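You operate a simulated robot arm through the tools that you are given. There is no shell and no other tool.

The job below is to be done with a simulated robot arm. You get a single attempt, and the scene is never put back.

JOB
Slide the alternator on the grey engine to mark B and lock it there.
Fine: pointer in the green band; slacken and tighten its bolt with the yellow-banded size 19 socket wrench, then put it back on its peg. Set down upright: socket wrench.

Only the result counts: the job must be done as asked and must still hold three seconds after the hand-in. Knocking over, shifting, dropping, spilling or breaking anything else fails it.

ROBOT AND FRAMES
A 6-joint arm with a two-finger gripper, fixed in place. Base frame: the origin is on the floor under the middle of its stand, x ahead of it, y to its left, z up. Readings come in m, degrees, newtons and seconds.
It reaches about 1.417 m from its shoulder. Its first joint turns from -166.0 to 166.0 degrees. Payload 3.43 kg.
The TCP is the grasp point between the finger pads, 0.02 m short of the fingertips. In the tool frame z runs along the fingers and y along their closing line. The gripper opens to 0.19 m; its body begins 0.248 m behind the TCP.
Orientation is that of the tool frame in the base frame, as a unit quaternion [w, x, y, z]. With the fingers straight down and closing along the base's y, the tool's x points along the base's -x, its y along +y and its z along -z.

CONTROLS
- The arm moves only by the tool play_rows. Its argument "increments" is a list that holds one entry, the list of rows, each a list of 7 numbers: the shift along the base's x, y, z in units of 200 mm (1.0 is 200 mm), then the turn, a rotation vector about the base's x, y, z in units of 90 degrees (1.0 is 90 degrees), then the finger opening in m, from 0 to 0.19. In form: [[[x, y, z, ax, ay, az, hand], ...]]. A call has 1 to 20 rows; each row is the pose to reach, as a shift and turn from the pose commanded when the call began. A call with a number of a shift or a turn outside -1 to 1 is refused whole. Rows are played at 5 a second. More than 0.05 m and 8.6 degrees between two rows, or a gripper value outside its range, and nothing of the call is played. A pose out of reach is approached as far as the arm can. The call stops where the force on the tool passes 40 N (or 10 N more than at its start, if that is more) or the arm is blocked; 0.2 s more then pass. Each finger travels about 0.153 m/s and halts on what it meets, pressing with about 22 N; the grip force reading is that of the motor and also rises with nothing between the fingers. The clock runs only during rows and for 0.2 s after the last one: add rows that repeat a pose to give the fingers time. It gives the time, the measured TCP pose, the force on the tool (base axes), the opening and the grip force at its end, in the units of the frame above (readings bear some noise), with the torque about the TCP (base axes, N m) and any sound that the robot's microphone picked up.
- Cameras (640 x 400 px; columns grow to the right, rows downward): "scene" is fixed at [0.2215, -0.651, 1.4926]; the picture's right is [0.13, -0.99, 0.00], its down [-0.93, -0.12, -0.36] and it looks along [0.36, 0.05, -0.93] (base axes); focal length 214 px, centre (320, 200). "wrist" rides on the gripper at [0.07, -0.008, -0.288] in the tool frame; the picture's right is [0.12, 0.99, 0.00], its down [-0.96, 0.12, -0.25] and it looks along [-0.24, 0.03, 0.97] (tool axes); focal length 261 px, centre (320, 200). There is no depth. A picture from a camera that has moved, and an enlarged one, comes with that camera's place and axes in the base frame and with its lens.
- capture(camera): a new picture of that camera. No time passes.
- move_column(by): moves the trunk up (or, below 0, down) by that many m; the arm rides with it, the base frame stays. It gives what a move gives, with no picture.
- inspect(camera, box): a new picture of the part [left, top, right, bottom] of that camera's present view, enlarged. No time passes.
- close_job(): hands the job in; it is judged then, once.

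Places have to be worked out from the pictures, the camera data and where the tool is seen. Open the gripper and draw the arm clear of the work before you hand the job in, unless the task says otherwise.

The tools are called after ">>>" by a JSON object that holds its "api" and its "payload". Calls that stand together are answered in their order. play_rows: Moves the arm, as the interface text tells. Its arguments: {"type":"object","properties":{"increments":{"type":"array"}},"required":["increments"]} The other tools are called the same way: move_column (by) moves the trunk up or down; capture (camera) takes a picture; inspect (camera, box) takes an enlarged picture of a part of a camera's view; close_job () hands the job in.

At the start:

```text
t: 0.0
ee_pos: [0.6299, -0.5303, 1.1405]
tool_rot: [0.0, 0.0, 1.0, 0.0]
wrist_force: [1.0, 1.0, 0.4]
ft_torque: [-0.03, -0.01, 0.04]
grip_width: 0.1899
finger_force: 0.0
trunk travel left (down, up): [-0.2, 0.24]
```

scene: 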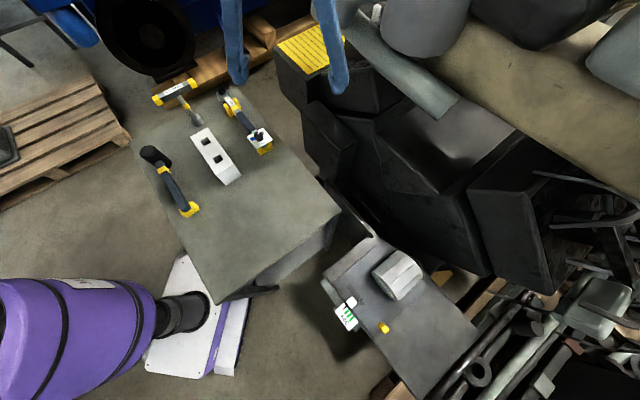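
wrist: 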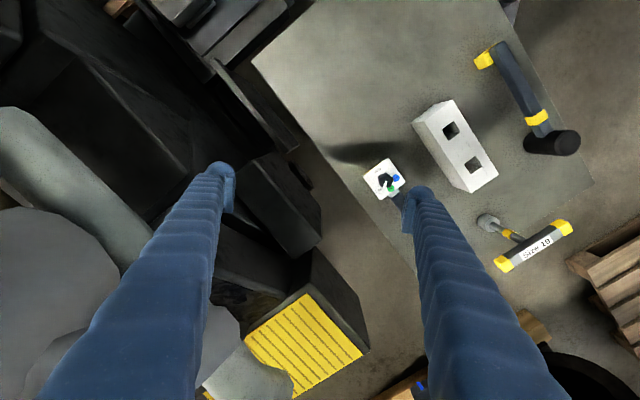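

I'll start by looking closely at the scene: the table with tools, and the grey engine with the alternator.

>>> {"api": "inspect", "payload": {"camera": "scene", "box": [130, 60, 290, 230]}}

>>> {"api": "inspect", "payload": {"camera": "scene", "box": [310, 220, 490, 400]}}

>>> {"api": "inspect", "payload": {"camera": "wrist", "box": [340, 30, 600, 290]}}

```text
2.35 times, centred on (210, 145) of scene
camera zoom: at [0.2215, -0.651, 1.4926], right [0.13, -0.99, 0.0], down [-0.93, -0.12, -0.36], along [0.36, 0.05, -0.93], focal length 505 px, centre (579, 329)
```

zoom: 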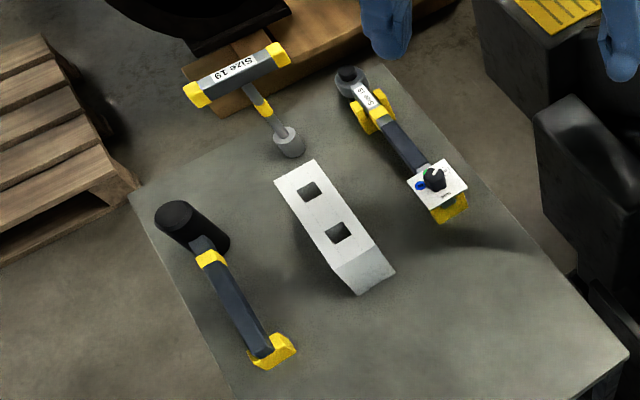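

```text
2.22 times, centred on (400, 310) of scene
camera zoom: at [0.2215, -0.651, 1.4926], right [0.13, -0.99, 0.0], down [-0.93, -0.12, -0.36], along [0.36, 0.05, -0.93], focal length 477 px, centre (142, -44)
```

zoom: 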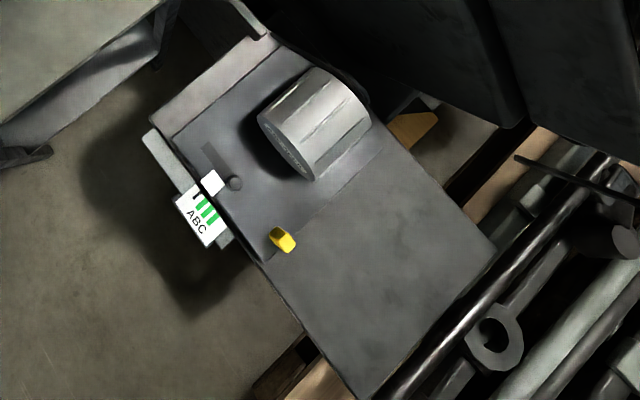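

```text
1.54 times, centred on (470, 160) of wrist
camera zoom: at [0.5599, -0.5372, 1.428], right [-0.12, 0.99, 0.0], down [0.96, 0.12, 0.25], along [0.24, 0.03, -0.97], focal length 401 px, centre (89, 262)
```

zoom: 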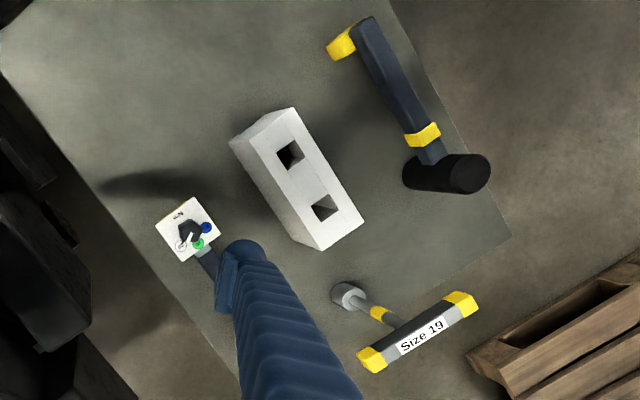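

Looking in finer detail at each element.

>>> {"api": "inspect", "payload": {"camera": "scene", "box": [325, 280, 405, 345]}}

>>> {"api": "inspect", "payload": {"camera": "scene", "box": [205, 80, 285, 160]}}

>>> {"api": "inspect", "payload": {"camera": "scene", "box": [145, 70, 225, 150]}}

>>> {"api": "inspect", "payload": {"camera": "wrist", "box": [350, 140, 430, 210]}}

>>> {"api": "inspect", "payload": {"camera": "wrist", "box": [460, 190, 590, 290]}}

```text
6.15 times, centred on (365, 312) of scene
camera zoom: at [0.2215, -0.651, 1.4926], right [0.13, -0.99, 0.0], down [-0.93, -0.12, -0.36], along [0.36, 0.05, -0.93], focal length 1320 px, centre (43, -492)
```

zoom: 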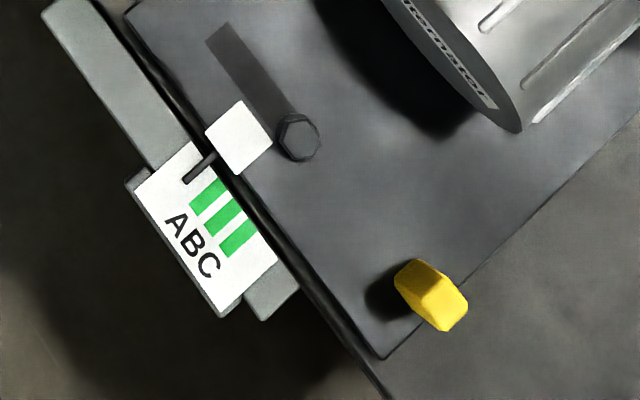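

```text
5.00 times, centred on (245, 120) of scene
camera zoom: at [0.2215, -0.651, 1.4926], right [0.13, -0.99, 0.0], down [-0.93, -0.12, -0.36], along [0.36, 0.05, -0.93], focal length 1072 px, centre (695, 600)
```

zoom: 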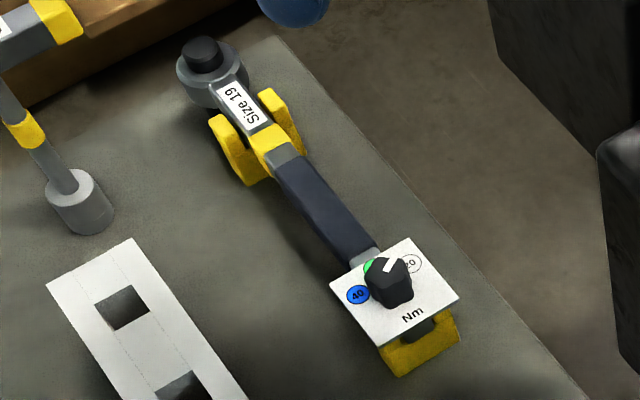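

```text
5.00 times, centred on (185, 110) of scene
camera zoom: at [0.2215, -0.651, 1.4926], right [0.13, -0.99, 0.0], down [-0.93, -0.12, -0.36], along [0.36, 0.05, -0.93], focal length 1072 px, centre (995, 650)
```

zoom: 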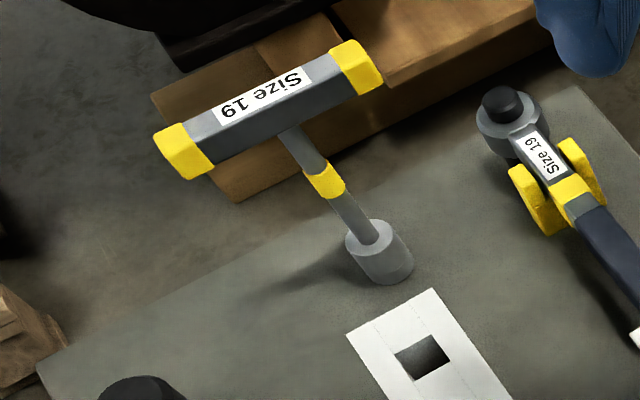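

```text
5.71 times, centred on (390, 175) of wrist
camera zoom: at [0.5599, -0.5372, 1.428], right [-0.12, 0.99, 0.0], down [0.96, 0.12, 0.25], along [0.24, 0.03, -0.97], focal length 1489 px, centre (-80, 343)
```

zoom: 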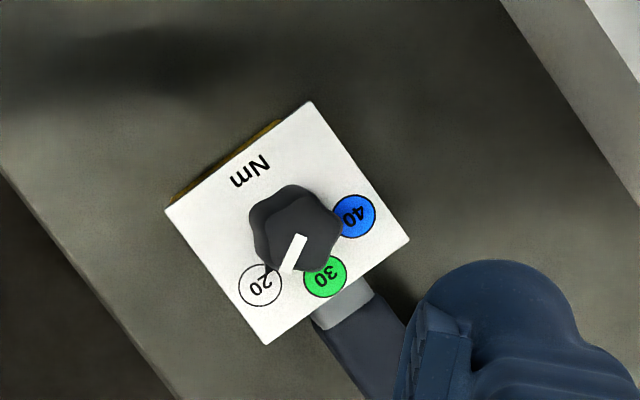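

```text
4.00 times, centred on (525, 240) of wrist
camera zoom: at [0.5599, -0.5372, 1.428], right [-0.12, 0.99, 0.0], down [0.96, 0.12, 0.25], along [0.24, 0.03, -0.97], focal length 1043 px, centre (-500, 40)
```

zoom: 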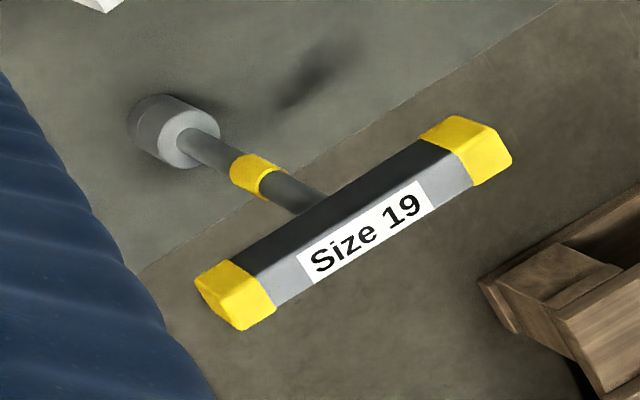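

The T-handle "Size 19" with yellow band stands on its peg; triangulating both views gives its shaft at about (0.70, -0.145), handle at z≈1.014 and its bar at about -45° in the xy-plane. Next I move the arm over toward the engine (around x≈0.2, y≈-0.85) to look at it from a second viewpoint.

>>> {"api": "play_rows", "payload": {"increments": [[[-0.166, -0.125, 0, 0, 0, 0, 0.19], [-0.333, -0.25, 0, 0, 0, 0, 0.19], [-0.5, -0.375, 0, 0, 0, 0, 0.19], [-0.667, -0.5, 0, 0, 0, 0, 0.19], [-0.833, -0.625, 0, 0, 0, 0, 0.19], [-1, -0.75, 0, 0, 0, 0, 0.19], [-1, -0.75, 0, 0, 0, 0, 0.19]]]}}

>>> {"api": "capture", "payload": {"camera": "wrist"}}

>>> {"api": "capture", "payload": {"camera": "scene"}}

```text
t: 1.6
ee_pos: [0.4293, -0.6797, 1.1392]
tool_rot: [0.0, 0.0, 1.0, 0.001]
wrist_force: [-0.1, -0.2, -0.4]
ft_torque: [0.08, -0.01, -0.01]
grip_width: 0.1901
finger_force: 0.2
trunk travel left (down, up): [-0.2, 0.24]
```

```text
taken
camera wrist: at [0.3601, -0.6872, 1.4276], right [-0.12, 0.99, 0.0], down [0.96, 0.12, 0.25], along [0.25, 0.03, -0.97], focal length 261 px, centre (320, 200)
```

wrist: 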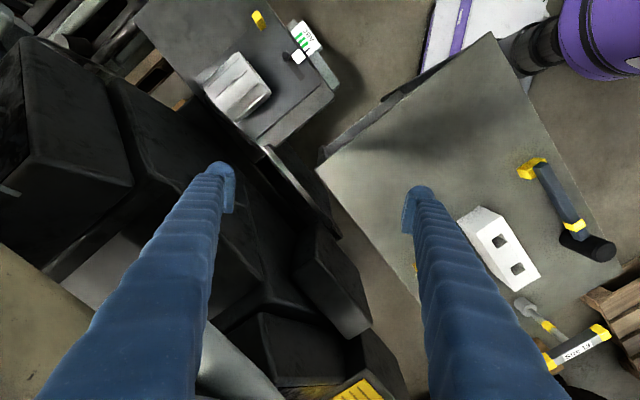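

```text
taken
```

scene: 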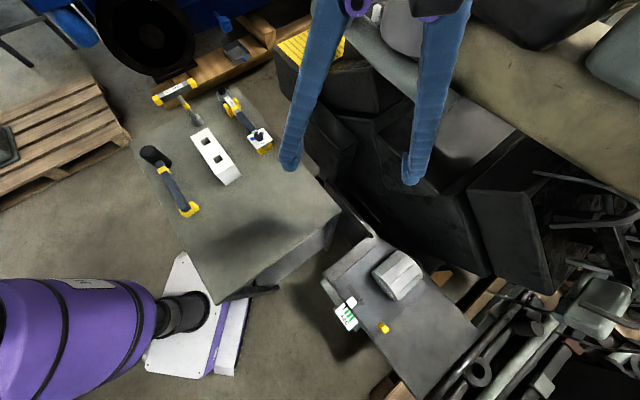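

The engine is now visible in the wrist view as well; I'm zooming in on the bolt, pointer and yellow part to triangulate them.

>>> {"api": "inspect", "payload": {"camera": "wrist", "box": [230, 0, 350, 75]}}

>>> {"api": "inspect", "payload": {"camera": "wrist", "box": [130, 0, 350, 140]}}

>>> {"api": "inspect", "payload": {"camera": "wrist", "box": [500, 280, 630, 380]}}

```text
5.33 times, centred on (290, 38) of wrist
camera zoom: at [0.3601, -0.6872, 1.4276], right [-0.12, 0.99, 0.0], down [0.96, 0.12, 0.25], along [0.25, 0.03, -0.97], focal length 1390 px, centre (480, 1067)
```

zoom: 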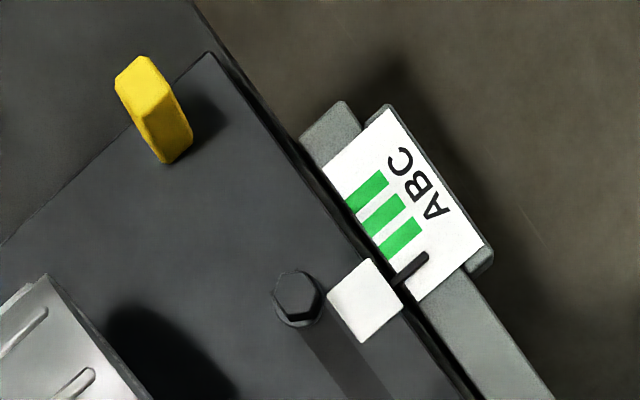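

```text
2.86 times, centred on (240, 70) of wrist
camera zoom: at [0.3601, -0.6872, 1.4276], right [-0.12, 0.99, 0.0], down [0.96, 0.12, 0.25], along [0.25, 0.03, -0.97], focal length 745 px, centre (549, 571)
```

zoom: 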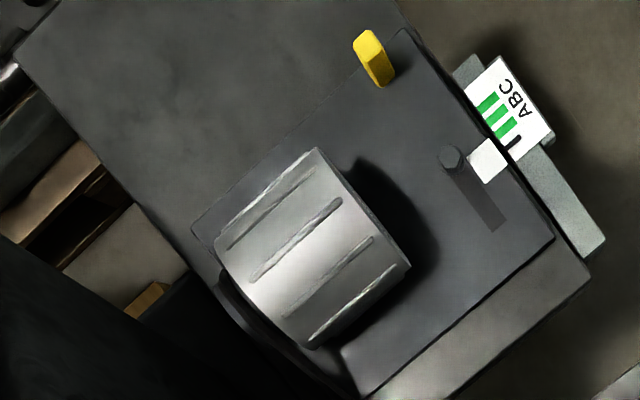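

```text
4.00 times, centred on (565, 330) of wrist
camera zoom: at [0.3601, -0.6872, 1.4276], right [-0.12, 0.99, 0.0], down [0.96, 0.12, 0.25], along [0.25, 0.03, -0.97], focal length 1043 px, centre (-660, -320)
```

zoom: 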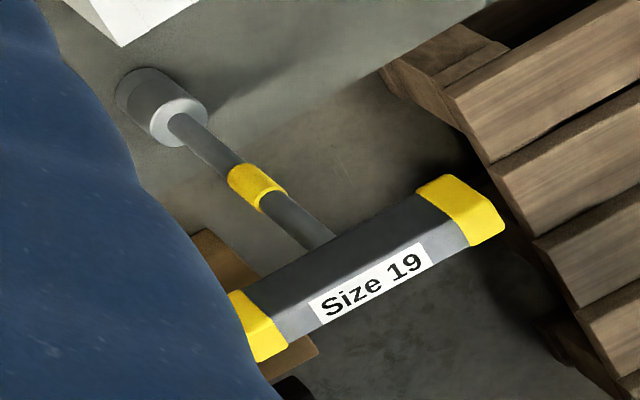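

Triangulation puts the bolt head at roughly (0.19, -0.79, 0.74), with the A→C direction about (-0.7, -0.7) in xy. The alternator plate carries a yellow lug. I'll move the TCP above the bolt for a precise look.

>>> {"api": "play_rows", "payload": {"increments": [[[-0.166, -0.09, -0.12, 0, 0, 0, 0.19], [-0.333, -0.18, -0.25, 0, 0, 0, 0.19], [-0.5, -0.27, -0.37, 0, 0, 0, 0.19], [-0.667, -0.36, -0.5, 0, 0, 0, 0.19], [-0.833, -0.45, -0.62, 0, 0, 0, 0.19], [-1, -0.55, -0.75, 0, 0, 0, 0.19], [-1, -0.55, -0.75, 0, 0, 0, 0.19]]]}}

>>> {"api": "capture", "payload": {"camera": "wrist"}}

>>> {"api": "capture", "payload": {"camera": "scene"}}

```text
t: 3.2
ee_pos: [0.2281, -0.7917, 0.9917]
tool_rot: [0.0, 0.001, 1.0, 0.0]
wrist_force: [0.1, -0.4, -0.1]
ft_torque: [0.1, 0.02, 0.02]
grip_width: 0.1899
finger_force: 0.0
trunk travel left (down, up): [-0.2, 0.24]
```

```text
taken
camera wrist: at [0.1584, -0.7992, 1.278], right [-0.12, 0.99, 0.0], down [0.96, 0.12, 0.25], along [0.25, 0.03, -0.97], focal length 261 px, centre (320, 200)
```

wrist: 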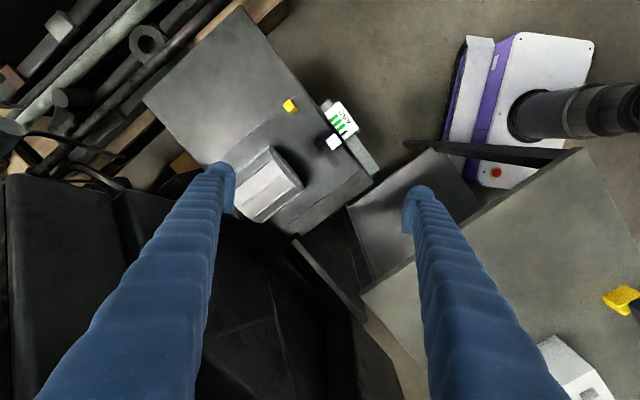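

```text
taken
```

scene: 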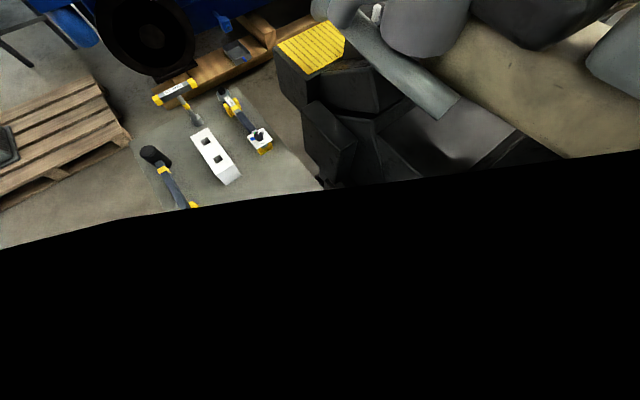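

The scene camera is now blocked by the arm, but the wrist view shows the whole engine. Zooming in.

>>> {"api": "inspect", "payload": {"camera": "wrist", "box": [270, 80, 380, 150]}}

>>> {"api": "inspect", "payload": {"camera": "wrist", "box": [190, 60, 400, 240]}}

```text
5.71 times, centred on (325, 115) of wrist
camera zoom: at [0.1584, -0.7992, 1.278], right [-0.12, 0.99, 0.0], down [0.96, 0.12, 0.25], along [0.25, 0.03, -0.97], focal length 1489 px, centre (291, 686)
```

zoom: 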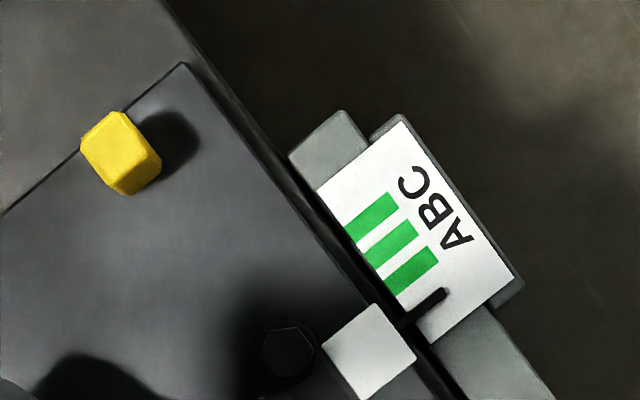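

```text
2.22 times, centred on (295, 150) of wrist
camera zoom: at [0.1584, -0.7992, 1.278], right [-0.12, 0.99, 0.0], down [0.96, 0.12, 0.25], along [0.25, 0.03, -0.97], focal length 579 px, centre (376, 311)
```

zoom: 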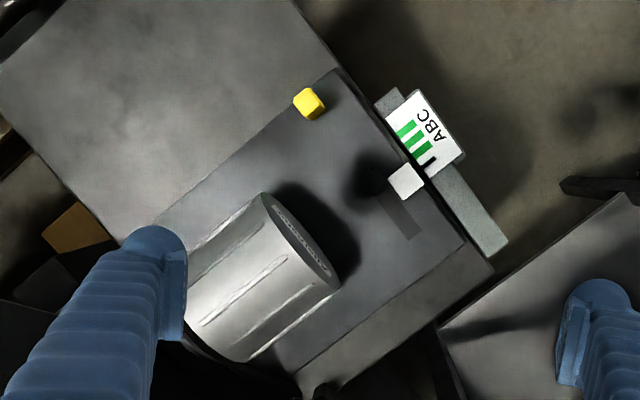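

Combining the two wrist views puts the bolt near (0.175, -0.80, 0.68). I'll go lower over it with the tool yawed -45° (fingers clear of the alternator) to measure precisely.

>>> {"api": "play_rows", "payload": {"increments": [[[-0.045, -0.007, -0.1, 0, 0, -0.085, 0.16], [-0.09, -0.014, -0.2, 0, 0, -0.17, 0.14], [-0.135, -0.02, -0.3, 0, 0, -0.25, 0.12], [-0.18, -0.027, -0.4, 0, 0, -0.335, 0.12], [-0.22, -0.034, -0.5, 0, 0, -0.42, 0.12], [-0.265, -0.04, -0.6, 0, 0, -0.5, 0.12], [-0.265, -0.04, -0.6, 0, 0, -0.5, 0.12]]]}}

>>> {"api": "capture", "payload": {"camera": "wrist"}}

>>> {"api": "inspect", "payload": {"camera": "wrist", "box": [220, 110, 420, 250]}}

```text
t: 4.8
ee_pos: [0.1753, -0.7972, 0.8701]
tool_rot: [0.0, 0.383, 0.924, 0.001]
wrist_force: [0.4, 0.4, -1.2]
ft_torque: [0.05, 0.01, 0.01]
grip_width: 0.1204
finger_force: 0.0
trunk travel left (down, up): [-0.2, 0.24]
```

```text
taken
camera wrist: at [0.12, -0.7529, 1.158], right [0.62, 0.79, 0.0], down [0.76, -0.6, 0.25], along [0.19, -0.15, -0.97], focal length 261 px, centre (320, 200)
```

wrist: 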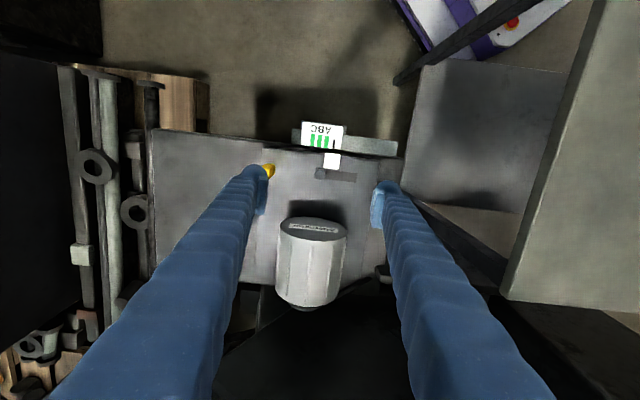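

```text
2.86 times, centred on (320, 180) of wrist
camera zoom: at [0.12, -0.7529, 1.158], right [0.62, 0.79, 0.0], down [0.76, -0.6, 0.25], along [0.19, -0.15, -0.97], focal length 745 px, centre (320, 257)
```

zoom: 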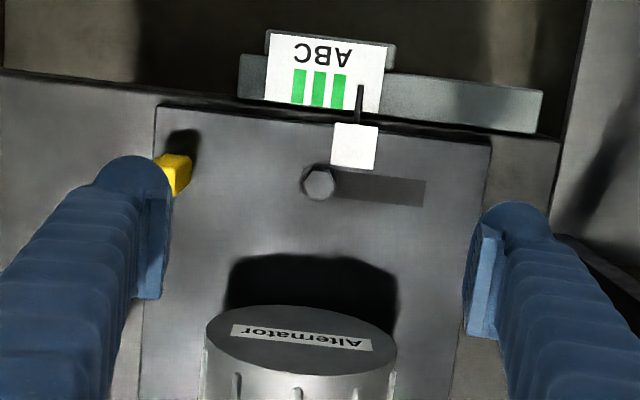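

The bolt is at about (0.176, -0.799, 0.68); the pointer sits ~26 mm before the centre of band B, along direction (-0.70,-0.72). The plate carries a yellow lug I can push. Now I head to the wrench, raising first.

>>> {"api": "play_rows", "payload": {"increments": [[[0, 0, 0.2, 0, 0, 0, 0.12], [0.1, 0.1, 0.4, 0, 0, 0, 0.12], [0.25, 0.2, 0.55, 0, 0, 0, 0.12], [0.4, 0.32, 0.7, 0, 0, 0, 0.12], [0.55, 0.45, 0.85, 0, 0, 0, 0.12], [0.7, 0.58, 1, 0, 0, 0, 0.12], [0.85, 0.75, 1, 0, 0, 0, 0.12], [1, 0.92, 1, 0, 0, 0, 0.12]]]}}

>>> {"api": "play_rows", "payload": {"increments": [[[0.12, 0.2, 0.08, 0, 0, 0, 0.12], [0.24, 0.4, 0.16, 0, 0, 0, 0.12], [0.36, 0.6, 0.24, 0, 0, 0, 0.12], [0.5, 0.8, 0.32, 0, 0, 0, 0.12], [0.64, 1, 0.4, 0, 0, 0, 0.12], [0.8, 1, 0.4, 0, 0, 0, 0.12], [0.8, 1, 0.4, 0, 0, 0, 0.12]]]}}

>>> {"api": "capture", "payload": {"camera": "wrist"}}

>>> {"api": "capture", "payload": {"camera": "scene"}}

```text
t: 6.6
ee_pos: [0.3763, -0.6132, 1.0696]
tool_rot: [0.0, 0.383, 0.924, -0.001]
wrist_force: [-0.1, -0.3, 0.2]
ft_torque: [0.02, 0.03, -0.01]
grip_width: 0.1201
finger_force: 0.1
trunk travel left (down, up): [-0.2, 0.24]
```

```text
refused: row 4 steps farther than a row can; nothing moved
```

```text
taken
camera wrist: at [0.3212, -0.5683, 1.3575], right [0.62, 0.79, 0.0], down [0.76, -0.6, 0.25], along [0.19, -0.15, -0.97], focal length 261 px, centre (320, 200)
```

wrist: 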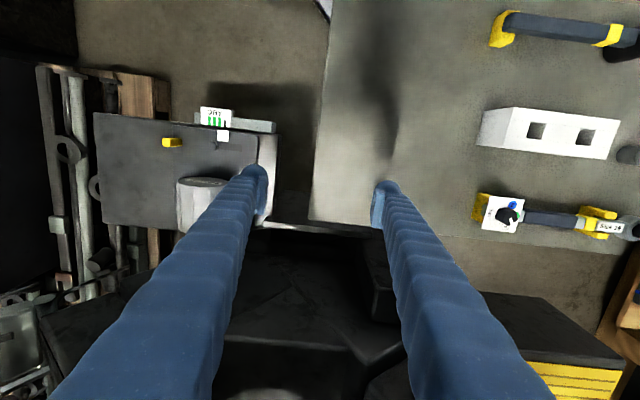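

```text
taken
```

scene: 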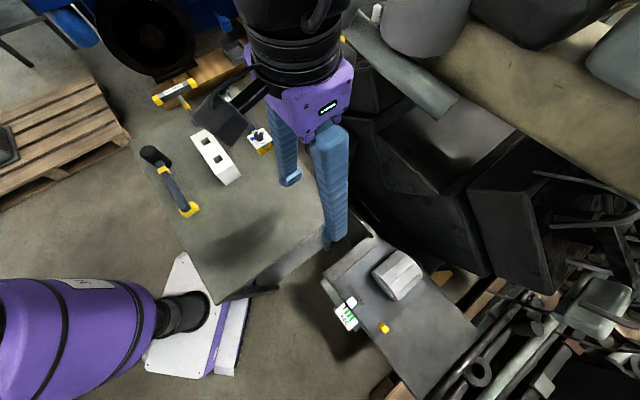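

The second move was refused for step size; I resend it with smaller steps.

>>> {"api": "play_rows", "payload": {"increments": [[[0.133, 0.167, 0.067, 0, 0, 0, 0.12], [0.267, 0.333, 0.133, 0, 0, 0, 0.12], [0.4, 0.5, 0.2, 0, 0, 0, 0.12], [0.533, 0.667, 0.267, 0, 0, 0, 0.12], [0.667, 0.833, 0.333, 0, 0, 0, 0.12], [0.8, 1, 0.4, 0, 0, 0, 0.12], [0.8, 1, 0.4, 0, 0, 0, 0.12]]]}}

>>> {"api": "play_rows", "payload": {"increments": [[[0.1, 0.17, 0.05, 0, 0, 0, 0.12], [0.2, 0.34, 0.1, 0, 0, 0, 0.12], [0.3, 0.5, 0.15, 0, 0, 0, 0.12], [0.4, 0.67, 0.2, 0, 0, 0, 0.12], [0.5, 0.83, 0.2, 0, 0, 0, 0.12], [0.6, 0.98, 0.2, 0, 0, 0, 0.12], [0.6, 0.98, 0.2, 0, 0, 0, 0.12]]]}}

>>> {"api": "capture", "payload": {"camera": "wrist"}}

>>> {"api": "capture", "payload": {"camera": "scene"}}

```text
t: 8.2
ee_pos: [0.5361, -0.4117, 1.1528]
tool_rot: [0.0, 0.383, 0.924, 0.0]
wrist_force: [0.9, 0.8, 0.9]
ft_torque: [-0.08, -0.02, 0.01]
grip_width: 0.1202
finger_force: 0.0
trunk travel left (down, up): [-0.2, 0.24]
```

```text
t: 9.8
ee_pos: [0.6568, -0.2161, 1.1913]
tool_rot: [-0.001, 0.383, 0.924, 0.0]
wrist_force: [-0.1, -0.2, -0.7]
ft_torque: [-0.1, 0.0, 0.01]
grip_width: 0.12
finger_force: 0.0
trunk travel left (down, up): [-0.2, 0.24]
```

```text
taken
camera wrist: at [0.6012, -0.1714, 1.4789], right [0.62, 0.79, 0.0], down [0.76, -0.6, 0.25], along [0.19, -0.15, -0.97], focal length 261 px, centre (320, 200)
```

wrist: 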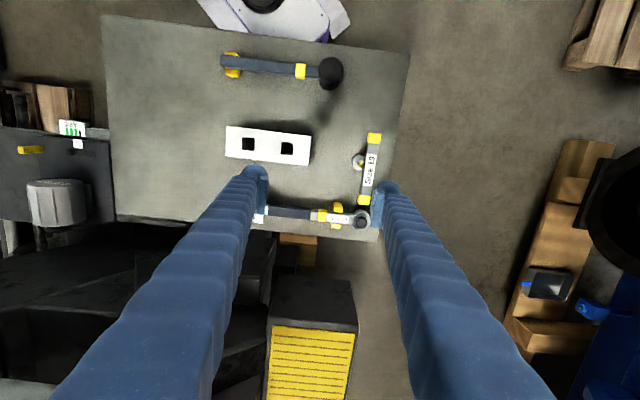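

```text
taken
```

scene: 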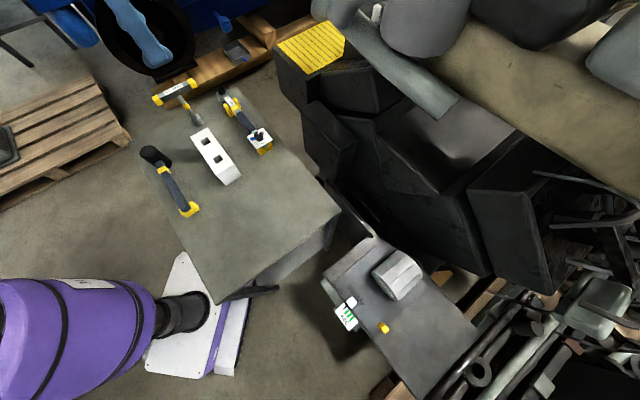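

The T-handle is well in view now; zooming for a precise fix.

>>> {"api": "inspect", "payload": {"camera": "wrist", "box": [310, 110, 440, 240]}}

>>> {"api": "inspect", "payload": {"camera": "scene", "box": [145, 70, 225, 150]}}

```text
3.08 times, centred on (375, 175) of wrist
camera zoom: at [0.6012, -0.1714, 1.4789], right [0.62, 0.79, 0.0], down [0.76, -0.6, 0.25], along [0.19, -0.15, -0.97], focal length 802 px, centre (151, 277)
```

zoom: 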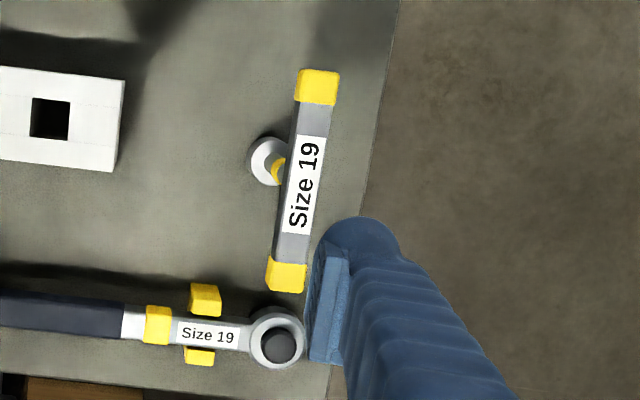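

```text
5.00 times, centred on (185, 110) of scene
camera zoom: at [0.2215, -0.651, 1.4926], right [0.13, -0.99, 0.0], down [-0.93, -0.12, -0.36], along [0.36, 0.05, -0.93], focal length 1072 px, centre (995, 650)
```

zoom: 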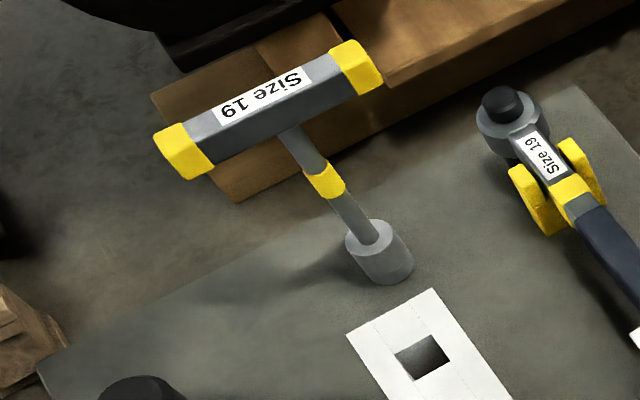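

The bar centre triangulates to about (0.705, -0.138, 1.000), with the bar along (0.707,-0.707), so the present yaw of -45° suits the grasp. I move to 10 cm above it and check.

>>> {"api": "play_rows", "payload": {"increments": [[[0.06, 0.1, -0.11, 0, 0, 0, 0.11], [0.12, 0.2, -0.22, 0, 0, 0, 0.1], [0.18, 0.3, -0.33, 0, 0, 0, 0.09], [0.24, 0.4, -0.45, 0, 0, 0, 0.09], [0.24, 0.4, -0.45, 0, 0, 0, 0.09]]]}}

>>> {"api": "capture", "payload": {"camera": "wrist"}}

>>> {"api": "inspect", "payload": {"camera": "wrist", "box": [230, 120, 410, 280]}}

>>> {"api": "capture", "payload": {"camera": "scene"}}

```text
t: 11.0
ee_pos: [0.7047, -0.1369, 1.1013]
tool_rot: [0.001, 0.382, 0.924, 0.0]
wrist_force: [0.9, 0.3, 0.9]
ft_torque: [-0.03, 0.0, 0.0]
grip_width: 0.0899
finger_force: 0.1
trunk travel left (down, up): [-0.2, 0.24]
```

```text
taken
camera wrist: at [0.6491, -0.093, 1.389], right [0.62, 0.79, 0.0], down [0.76, -0.6, 0.25], along [0.19, -0.15, -0.97], focal length 261 px, centre (320, 200)
```

wrist: 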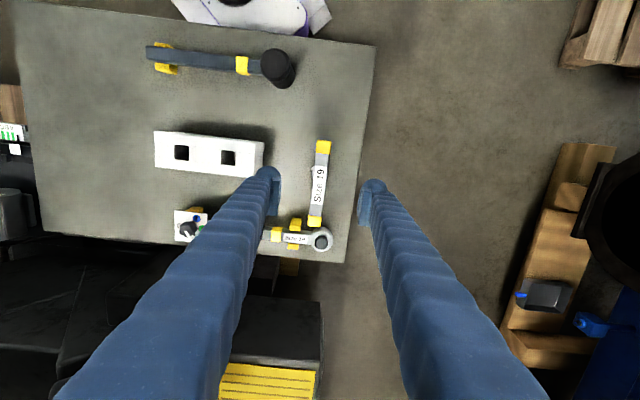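

```text
2.50 times, centred on (320, 200) of wrist
camera zoom: at [0.6491, -0.093, 1.389], right [0.62, 0.79, 0.0], down [0.76, -0.6, 0.25], along [0.19, -0.15, -0.97], focal length 652 px, centre (320, 200)
```

zoom: 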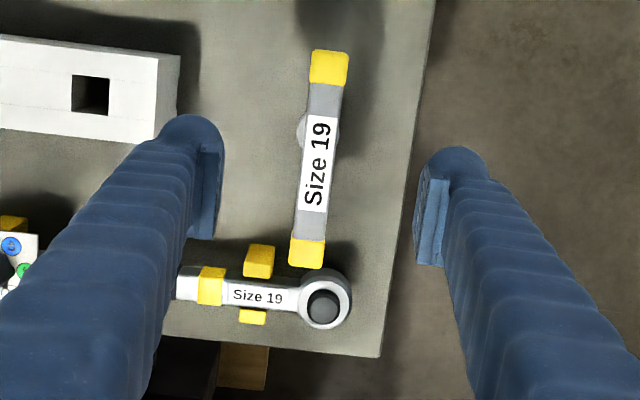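

```text
taken
```

scene: 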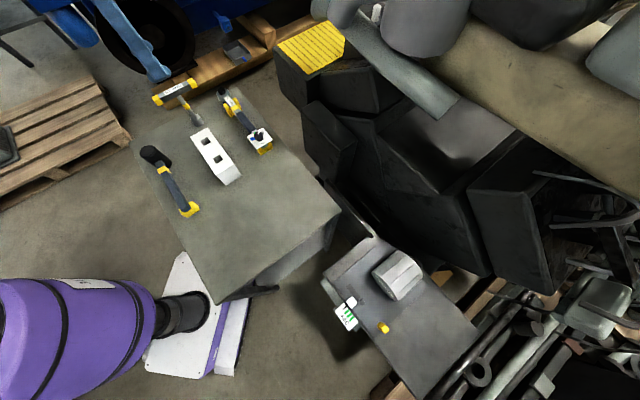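

The bar is centred under the TCP within ~2 mm and aligned. Descending to grasp height z≈1.0.

>>> {"api": "play_rows", "payload": {"increments": [[[0.003, -0.005, -0.12, 0, 0, 0, 0.08], [0.003, -0.005, -0.25, 0, 0, 0, 0.07], [0.003, -0.005, -0.37, 0, 0, 0, 0.07], [0.003, -0.005, -0.49, 0, 0, 0, 0.07], [0.003, -0.005, -0.49, 0, 0, 0, 0.07]]]}}

>>> {"api": "inspect", "payload": {"camera": "wrist", "box": [230, 120, 410, 280]}}

>>> {"api": "inspect", "payload": {"camera": "scene", "box": [120, 40, 220, 150]}}

```text
t: 12.2
ee_pos: [0.7043, -0.1375, 1.0031]
tool_rot: [0.001, 0.383, 0.924, 0.0]
wrist_force: [-1.0, -0.3, 0.7]
ft_torque: [-0.01, 0.0, 0.02]
grip_width: 0.07
finger_force: 0.1
trunk travel left (down, up): [-0.2, 0.24]
```

```text
2.50 times, centred on (320, 200) of wrist
camera zoom: at [0.6489, -0.0933, 1.2906], right [0.62, 0.79, 0.0], down [0.76, -0.6, 0.25], along [0.19, -0.15, -0.97], focal length 652 px, centre (320, 200)
```

zoom: 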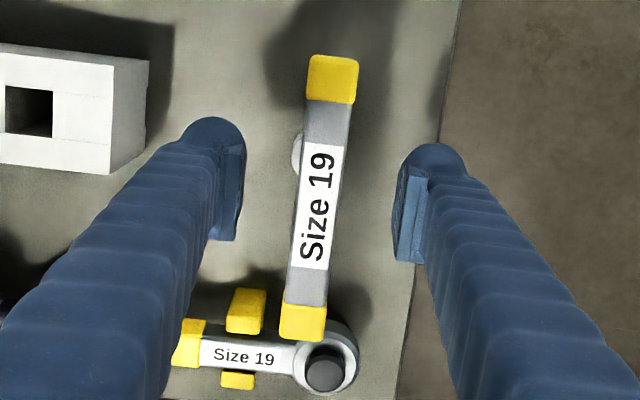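

```text
3.64 times, centred on (170, 95) of scene
camera zoom: at [0.2215, -0.651, 1.4926], right [0.13, -0.99, 0.0], down [-0.93, -0.12, -0.36], along [0.36, 0.05, -0.93], focal length 780 px, centre (866, 582)
```

zoom: 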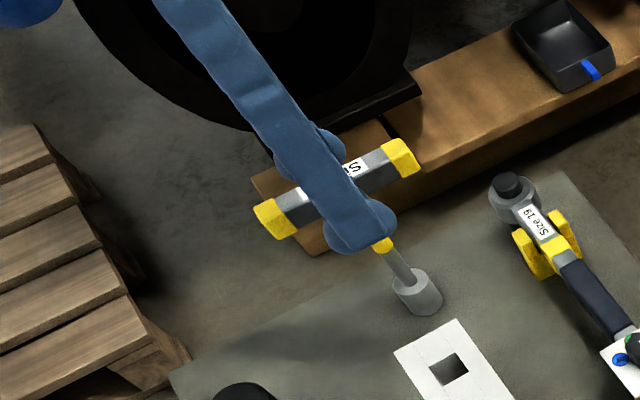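

The fingers straddle the bar; the top label face is at z≈1.00, so I lower 1 cm more for full pad contact and close the fingers.

>>> {"api": "play_rows", "payload": {"increments": [[[0, 0, -0.055, 0, 0, 0, 0.07], [0, 0, -0.055, 0, 0, 0, 0.04], [0, 0, -0.055, 0, 0, 0, 0.0], [0, 0, -0.055, 0, 0, 0, 0.0], [0, 0, -0.055, 0, 0, 0, 0.0]]]}}

>>> {"api": "inspect", "payload": {"camera": "wrist", "box": [230, 120, 410, 280]}}

>>> {"api": "inspect", "payload": {"camera": "scene", "box": [120, 40, 220, 150]}}

```text
t: 13.4
ee_pos: [0.7043, -0.1371, 0.993]
tool_rot: [0.0, 0.383, 0.924, 0.0]
wrist_force: [-0.9, 0.2, 4.2]
ft_torque: [0.06, 0.04, 0.03]
grip_width: 0.0165
finger_force: 22.0
trunk travel left (down, up): [-0.2, 0.24]
```

```text
2.50 times, centred on (320, 200) of wrist
camera zoom: at [0.6494, -0.0934, 1.2803], right [0.62, 0.79, 0.0], down [0.76, -0.6, 0.25], along [0.19, -0.15, -0.97], focal length 652 px, centre (320, 200)
```

zoom: 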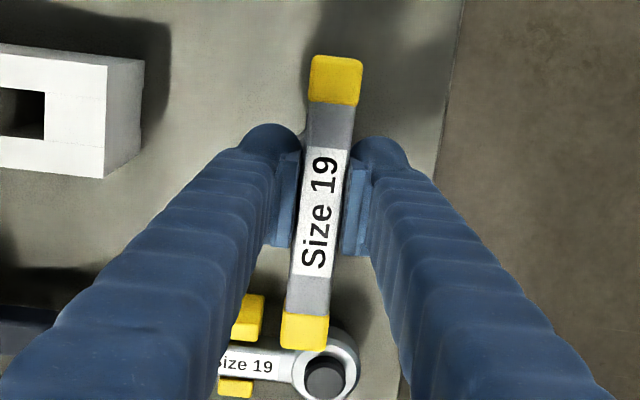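

```text
3.64 times, centred on (170, 95) of scene
camera zoom: at [0.2215, -0.651, 1.4926], right [0.13, -0.99, 0.0], down [-0.93, -0.12, -0.36], along [0.36, 0.05, -0.93], focal length 780 px, centre (866, 582)
```

zoom: 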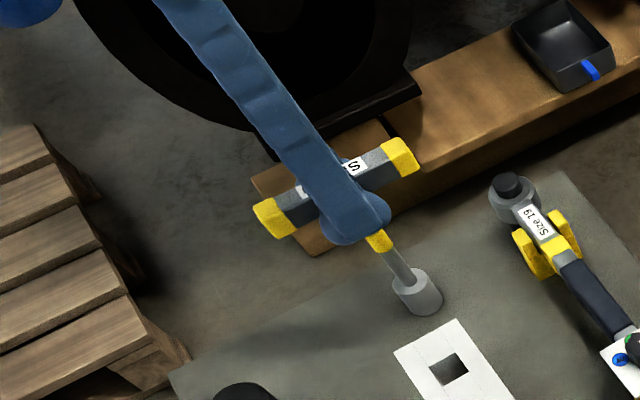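

Gripped firmly (16.5 mm, 22 N). Record: grasp pose on the peg is TCP ≈ (0.7055, -0.139, 0.991), yaw -45°. Now lifting straight up off the peg.

>>> {"api": "play_rows", "payload": {"increments": [[[0, 0, 0.08, 0, 0, 0, 0], [0, 0, 0.2, 0, 0, 0, 0], [0, 0, 0.35, 0, 0, 0, 0], [0, 0, 0.55, 0, 0, 0, 0], [0, 0, 0.75, 0, 0, 0, 0], [0, 0, 0.75, 0, 0, 0, 0]]]}}

>>> {"api": "capture", "payload": {"camera": "wrist"}}

>>> {"api": "inspect", "payload": {"camera": "scene", "box": [120, 20, 220, 150]}}

```text
t: 14.8
ee_pos: [0.7078, -0.1406, 1.1428]
tool_rot: [-0.002, 0.382, 0.924, -0.001]
wrist_force: [0.3, -1.1, -3.0]
ft_torque: [0.0, 0.01, -0.01]
grip_width: 0.0169
finger_force: 22.3
trunk travel left (down, up): [-0.2, 0.24]
```

```text
taken
camera wrist: at [0.6531, -0.0959, 1.4293], right [0.62, 0.79, 0.0], down [0.76, -0.6, 0.25], along [0.19, -0.15, -0.97], focal length 261 px, centre (320, 200)
```

wrist: 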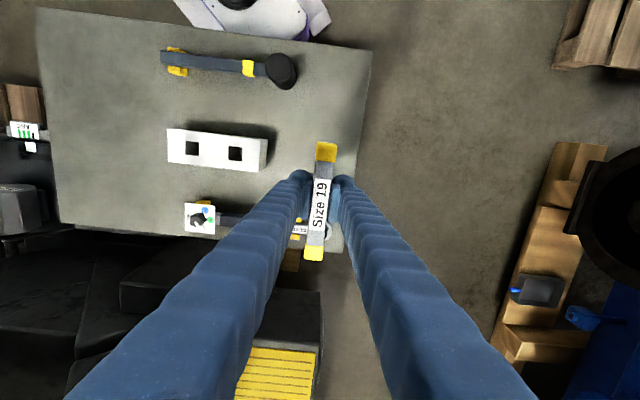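

```text
3.08 times, centred on (170, 85) of scene
camera zoom: at [0.2215, -0.651, 1.4926], right [0.13, -0.99, 0.0], down [-0.93, -0.12, -0.36], along [0.36, 0.05, -0.93], focal length 660 px, centre (782, 554)
```

zoom: 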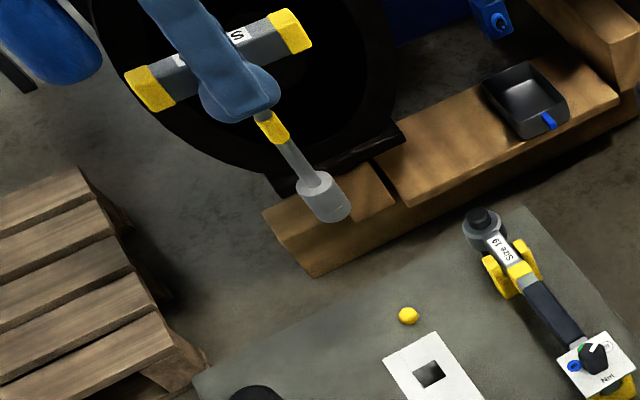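

The wrench is off and the peg (a small yellow hex stub) is visible. Zooming on the peg and the held wrench.

>>> {"api": "inspect", "payload": {"camera": "scene", "box": [182, 106, 210, 130]}}

>>> {"api": "inspect", "payload": {"camera": "scene", "box": [135, 20, 185, 60]}}

>>> {"api": "inspect", "payload": {"camera": "wrist", "box": [260, 130, 380, 270]}}

```text
16.00 times, centred on (196, 118) of scene
camera zoom: at [0.2215, -0.651, 1.4926], right [0.13, -0.99, 0.0], down [-0.93, -0.12, -0.36], along [0.36, 0.05, -0.93], focal length 3432 px, centre (2304, 1512)
```

zoom: 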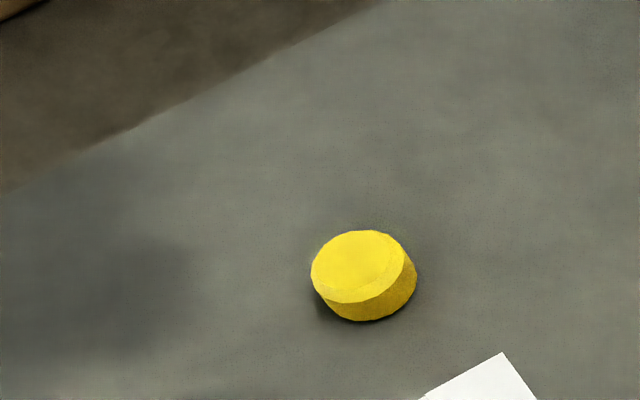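

```text
10.00 times, centred on (160, 40) of scene
camera zoom: at [0.2215, -0.651, 1.4926], right [0.13, -0.99, 0.0], down [-0.93, -0.12, -0.36], along [0.36, 0.05, -0.93], focal length 2145 px, centre (1920, 1800)
```

zoom: 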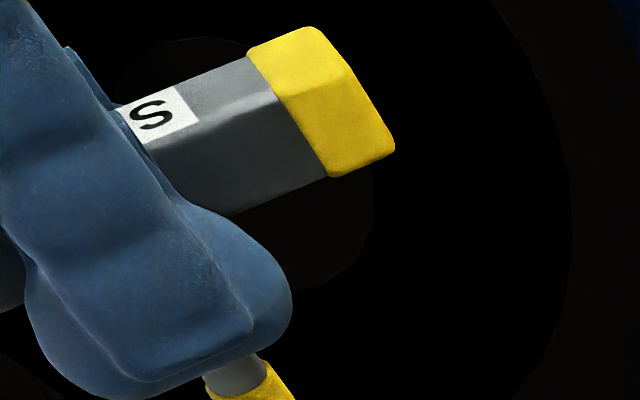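

```text
2.86 times, centred on (320, 200) of wrist
camera zoom: at [0.6531, -0.0959, 1.4293], right [0.62, 0.79, 0.0], down [0.76, -0.6, 0.25], along [0.19, -0.15, -0.97], focal length 745 px, centre (320, 200)
```

zoom: 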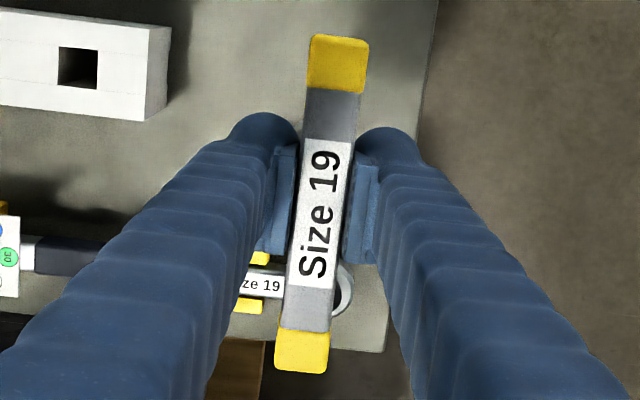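

The peg is a short round stub, so yaw doesn't matter there. Let me look at the held bar very closely to measure how the shaft sits relative to the TCP.

>>> {"api": "inspect", "payload": {"camera": "wrist", "box": [295, 165, 345, 215]}}

>>> {"api": "inspect", "payload": {"camera": "wrist", "box": [290, 135, 350, 185]}}

>>> {"api": "inspect", "payload": {"camera": "wrist", "box": [290, 220, 350, 270]}}

```text
8.00 times, centred on (320, 190) of wrist
camera zoom: at [0.6531, -0.0959, 1.4293], right [0.62, 0.79, 0.0], down [0.76, -0.6, 0.25], along [0.19, -0.15, -0.97], focal length 2085 px, centre (320, 280)
```

zoom: 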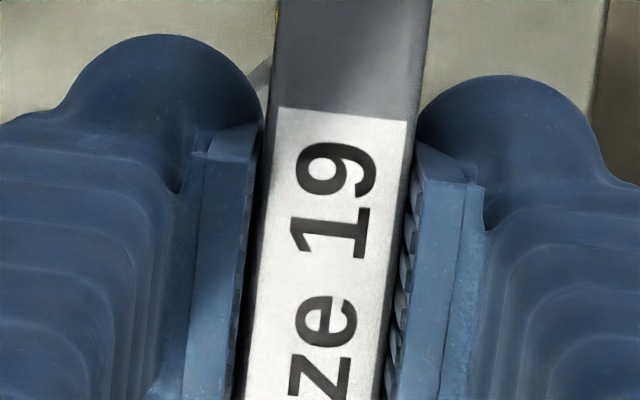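

```text
8.00 times, centred on (320, 160) of wrist
camera zoom: at [0.6531, -0.0959, 1.4293], right [0.62, 0.79, 0.0], down [0.76, -0.6, 0.25], along [0.19, -0.15, -0.97], focal length 2085 px, centre (320, 520)
```

zoom: 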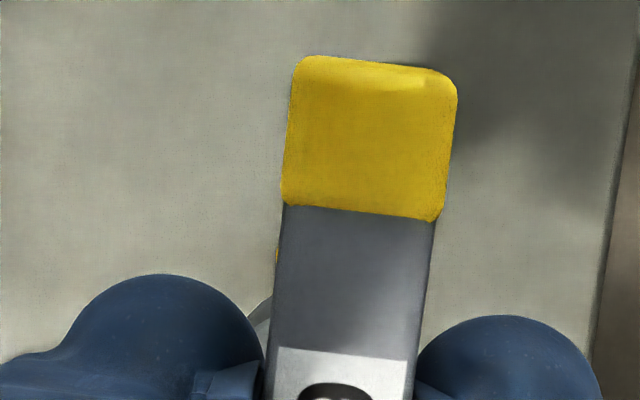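

```text
8.00 times, centred on (320, 245) of wrist
camera zoom: at [0.6531, -0.0959, 1.4293], right [0.62, 0.79, 0.0], down [0.76, -0.6, 0.25], along [0.19, -0.15, -0.97], focal length 2085 px, centre (320, -160)
```

zoom: 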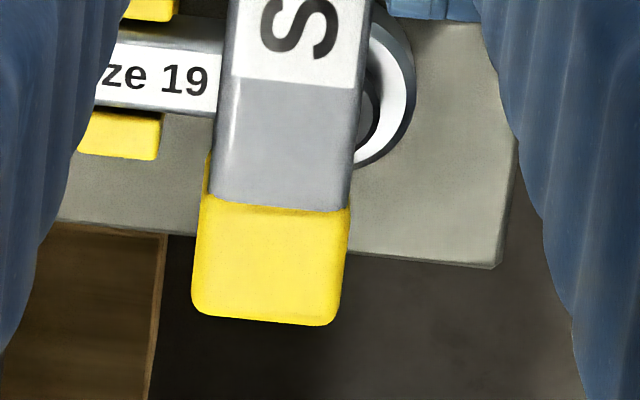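

In-hand measurement: the bar/shaft centre lies about 5 mm toward -x of the tool from the TCP; bar is held level. Now I carry the wrench toward the engine at a safe height.

>>> {"api": "play_rows", "payload": {"increments": [[[-0.12, -0.14, 0.02, 0, 0, 0, 0], [-0.24, -0.28, 0.05, 0, 0, 0, 0], [-0.36, -0.42, 0.07, 0, 0, 0, 0], [-0.48, -0.56, 0.09, 0, 0, 0, 0], [-0.6, -0.7, 0.11, 0, 0, 0, 0], [-0.72, -0.85, 0.13, 0, 0, 0, 0], [-0.85, -1.0, 0.15, 0, 0, 0, 0]]]}}

>>> {"api": "play_rows", "payload": {"increments": [[[-0.12, -0.14, 0, 0, 0, 0, 0], [-0.24, -0.28, 0, 0, 0, 0, 0], [-0.36, -0.42, 0, 0, 0, 0, 0], [-0.48, -0.56, 0, 0, 0, 0, 0], [-0.6, -0.7, 0, 0, 0, 0, 0], [-0.7, -0.85, 0, 0, 0, 0, 0], [-0.8, -1.0, 0, 0, 0, 0, 0]]]}}

>>> {"api": "capture", "payload": {"camera": "wrist"}}

>>> {"api": "capture", "payload": {"camera": "scene"}}

```text
t: 16.4
ee_pos: [0.5341, -0.3389, 1.1733]
tool_rot: [0.0, 0.383, 0.924, 0.0]
wrist_force: [-1.4, -0.4, -3.3]
ft_torque: [0.03, -0.01, -0.01]
grip_width: 0.0167
finger_force: 22.3
trunk travel left (down, up): [-0.2, 0.24]
```

```text
t: 18.0
ee_pos: [0.3754, -0.5379, 1.17]
tool_rot: [0.001, 0.383, 0.924, 0.0]
wrist_force: [0.0, -0.4, -4.1]
ft_torque: [0.04, 0.03, -0.03]
grip_width: 0.0168
finger_force: 22.0
trunk travel left (down, up): [-0.2, 0.24]
```

```text
taken
camera wrist: at [0.3191, -0.4943, 1.4576], right [0.62, 0.79, 0.0], down [0.76, -0.6, 0.25], along [0.19, -0.15, -0.97], focal length 261 px, centre (320, 200)
```

wrist: 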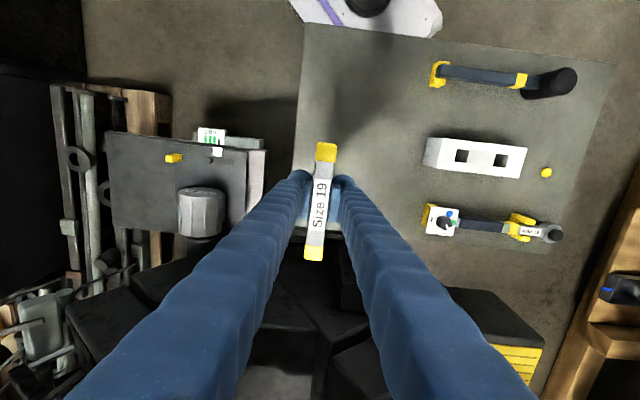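

```text
taken
```

scene: 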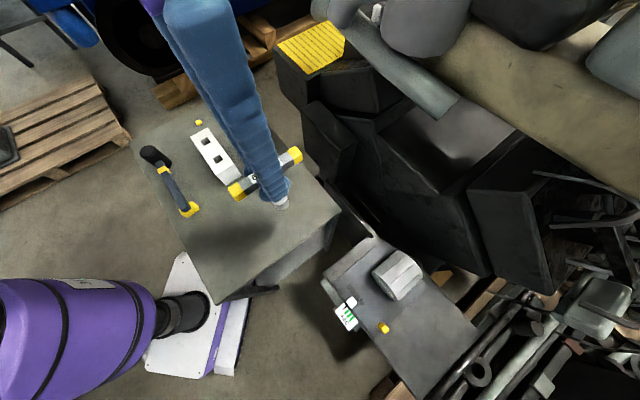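

Both peg and engine are visible beside the held wrench. Zooming on each to refine their positions.

>>> {"api": "inspect", "payload": {"camera": "wrist", "box": [530, 160, 562, 185]}}

>>> {"api": "inspect", "payload": {"camera": "wrist", "box": [150, 115, 270, 190]}}

>>> {"api": "inspect", "payload": {"camera": "scene", "box": [220, 120, 320, 220]}}

```text
16.00 times, centred on (546, 172) of wrist
camera zoom: at [0.3191, -0.4943, 1.4576], right [0.62, 0.79, 0.0], down [0.76, -0.6, 0.25], along [0.19, -0.15, -0.97], focal length 4170 px, centre (-3296, 640)
```

zoom: 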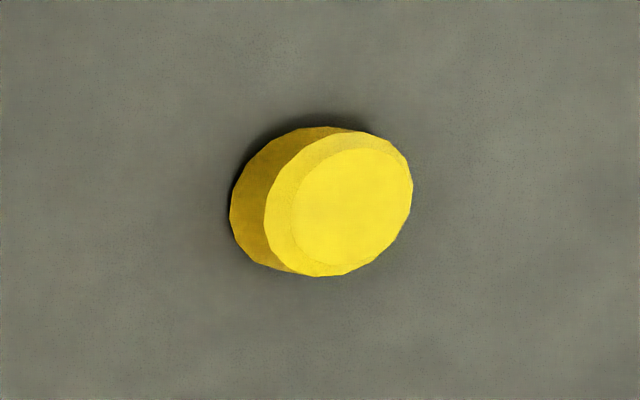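

```text
5.33 times, centred on (210, 152) of wrist
camera zoom: at [0.3191, -0.4943, 1.4576], right [0.62, 0.79, 0.0], down [0.76, -0.6, 0.25], along [0.19, -0.15, -0.97], focal length 1390 px, centre (907, 453)
```

zoom: 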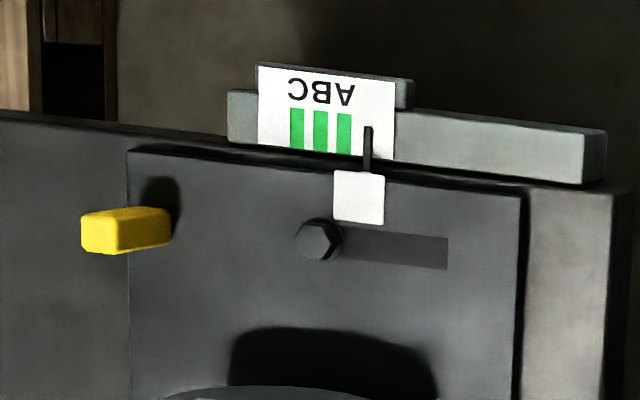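

```text
4.00 times, centred on (270, 170) of scene
camera zoom: at [0.2215, -0.651, 1.4926], right [0.13, -0.99, 0.0], down [-0.93, -0.12, -0.36], along [0.36, 0.05, -0.93], focal length 858 px, centre (520, 320)
```

zoom: 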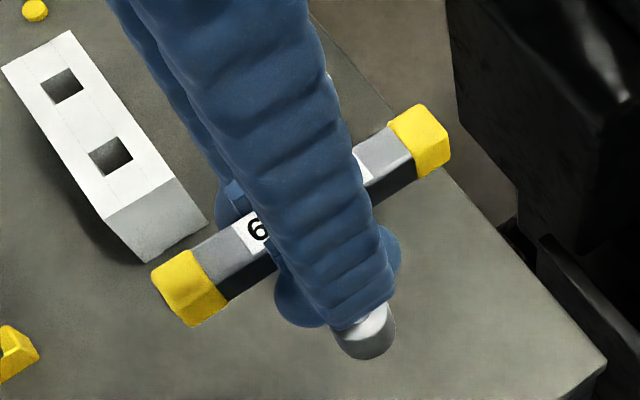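

Bolt head top refines to (0.1757, -0.798, 0.682), peg top z≈0.868 and table z≈0.86. I need the alternator's height to be sure the T-bar clears it, so I zoom on it.

>>> {"api": "inspect", "payload": {"camera": "wrist", "box": [160, 150, 240, 250]}}

>>> {"api": "inspect", "payload": {"camera": "scene", "box": [320, 230, 440, 350]}}

```text
4.00 times, centred on (200, 200) of wrist
camera zoom: at [0.3191, -0.4943, 1.4576], right [0.62, 0.79, 0.0], down [0.76, -0.6, 0.25], along [0.19, -0.15, -0.97], focal length 1043 px, centre (800, 200)
```

zoom: 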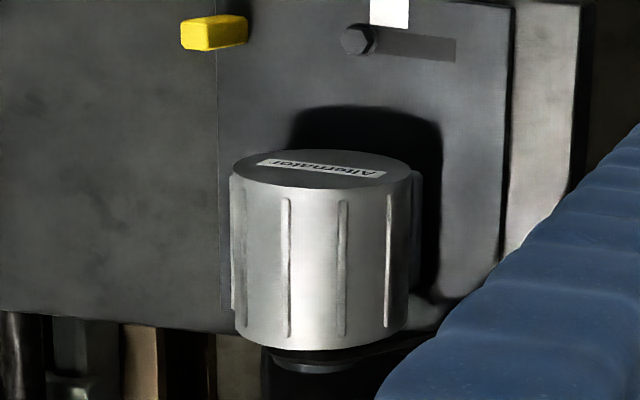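

```text
3.33 times, centred on (380, 290) of scene
camera zoom: at [0.2215, -0.651, 1.4926], right [0.13, -0.99, 0.0], down [-0.93, -0.12, -0.36], along [0.36, 0.05, -0.93], focal length 715 px, centre (120, -100)
```

zoom: 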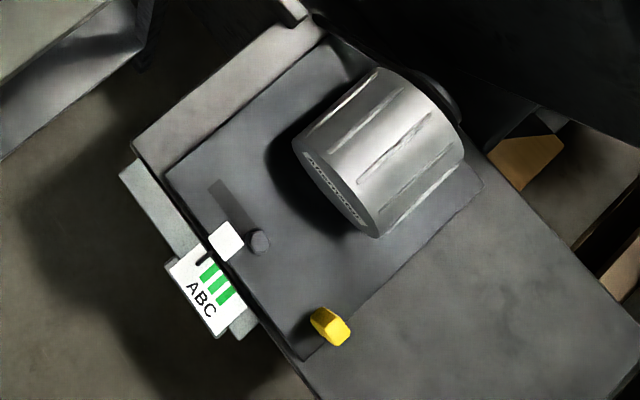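

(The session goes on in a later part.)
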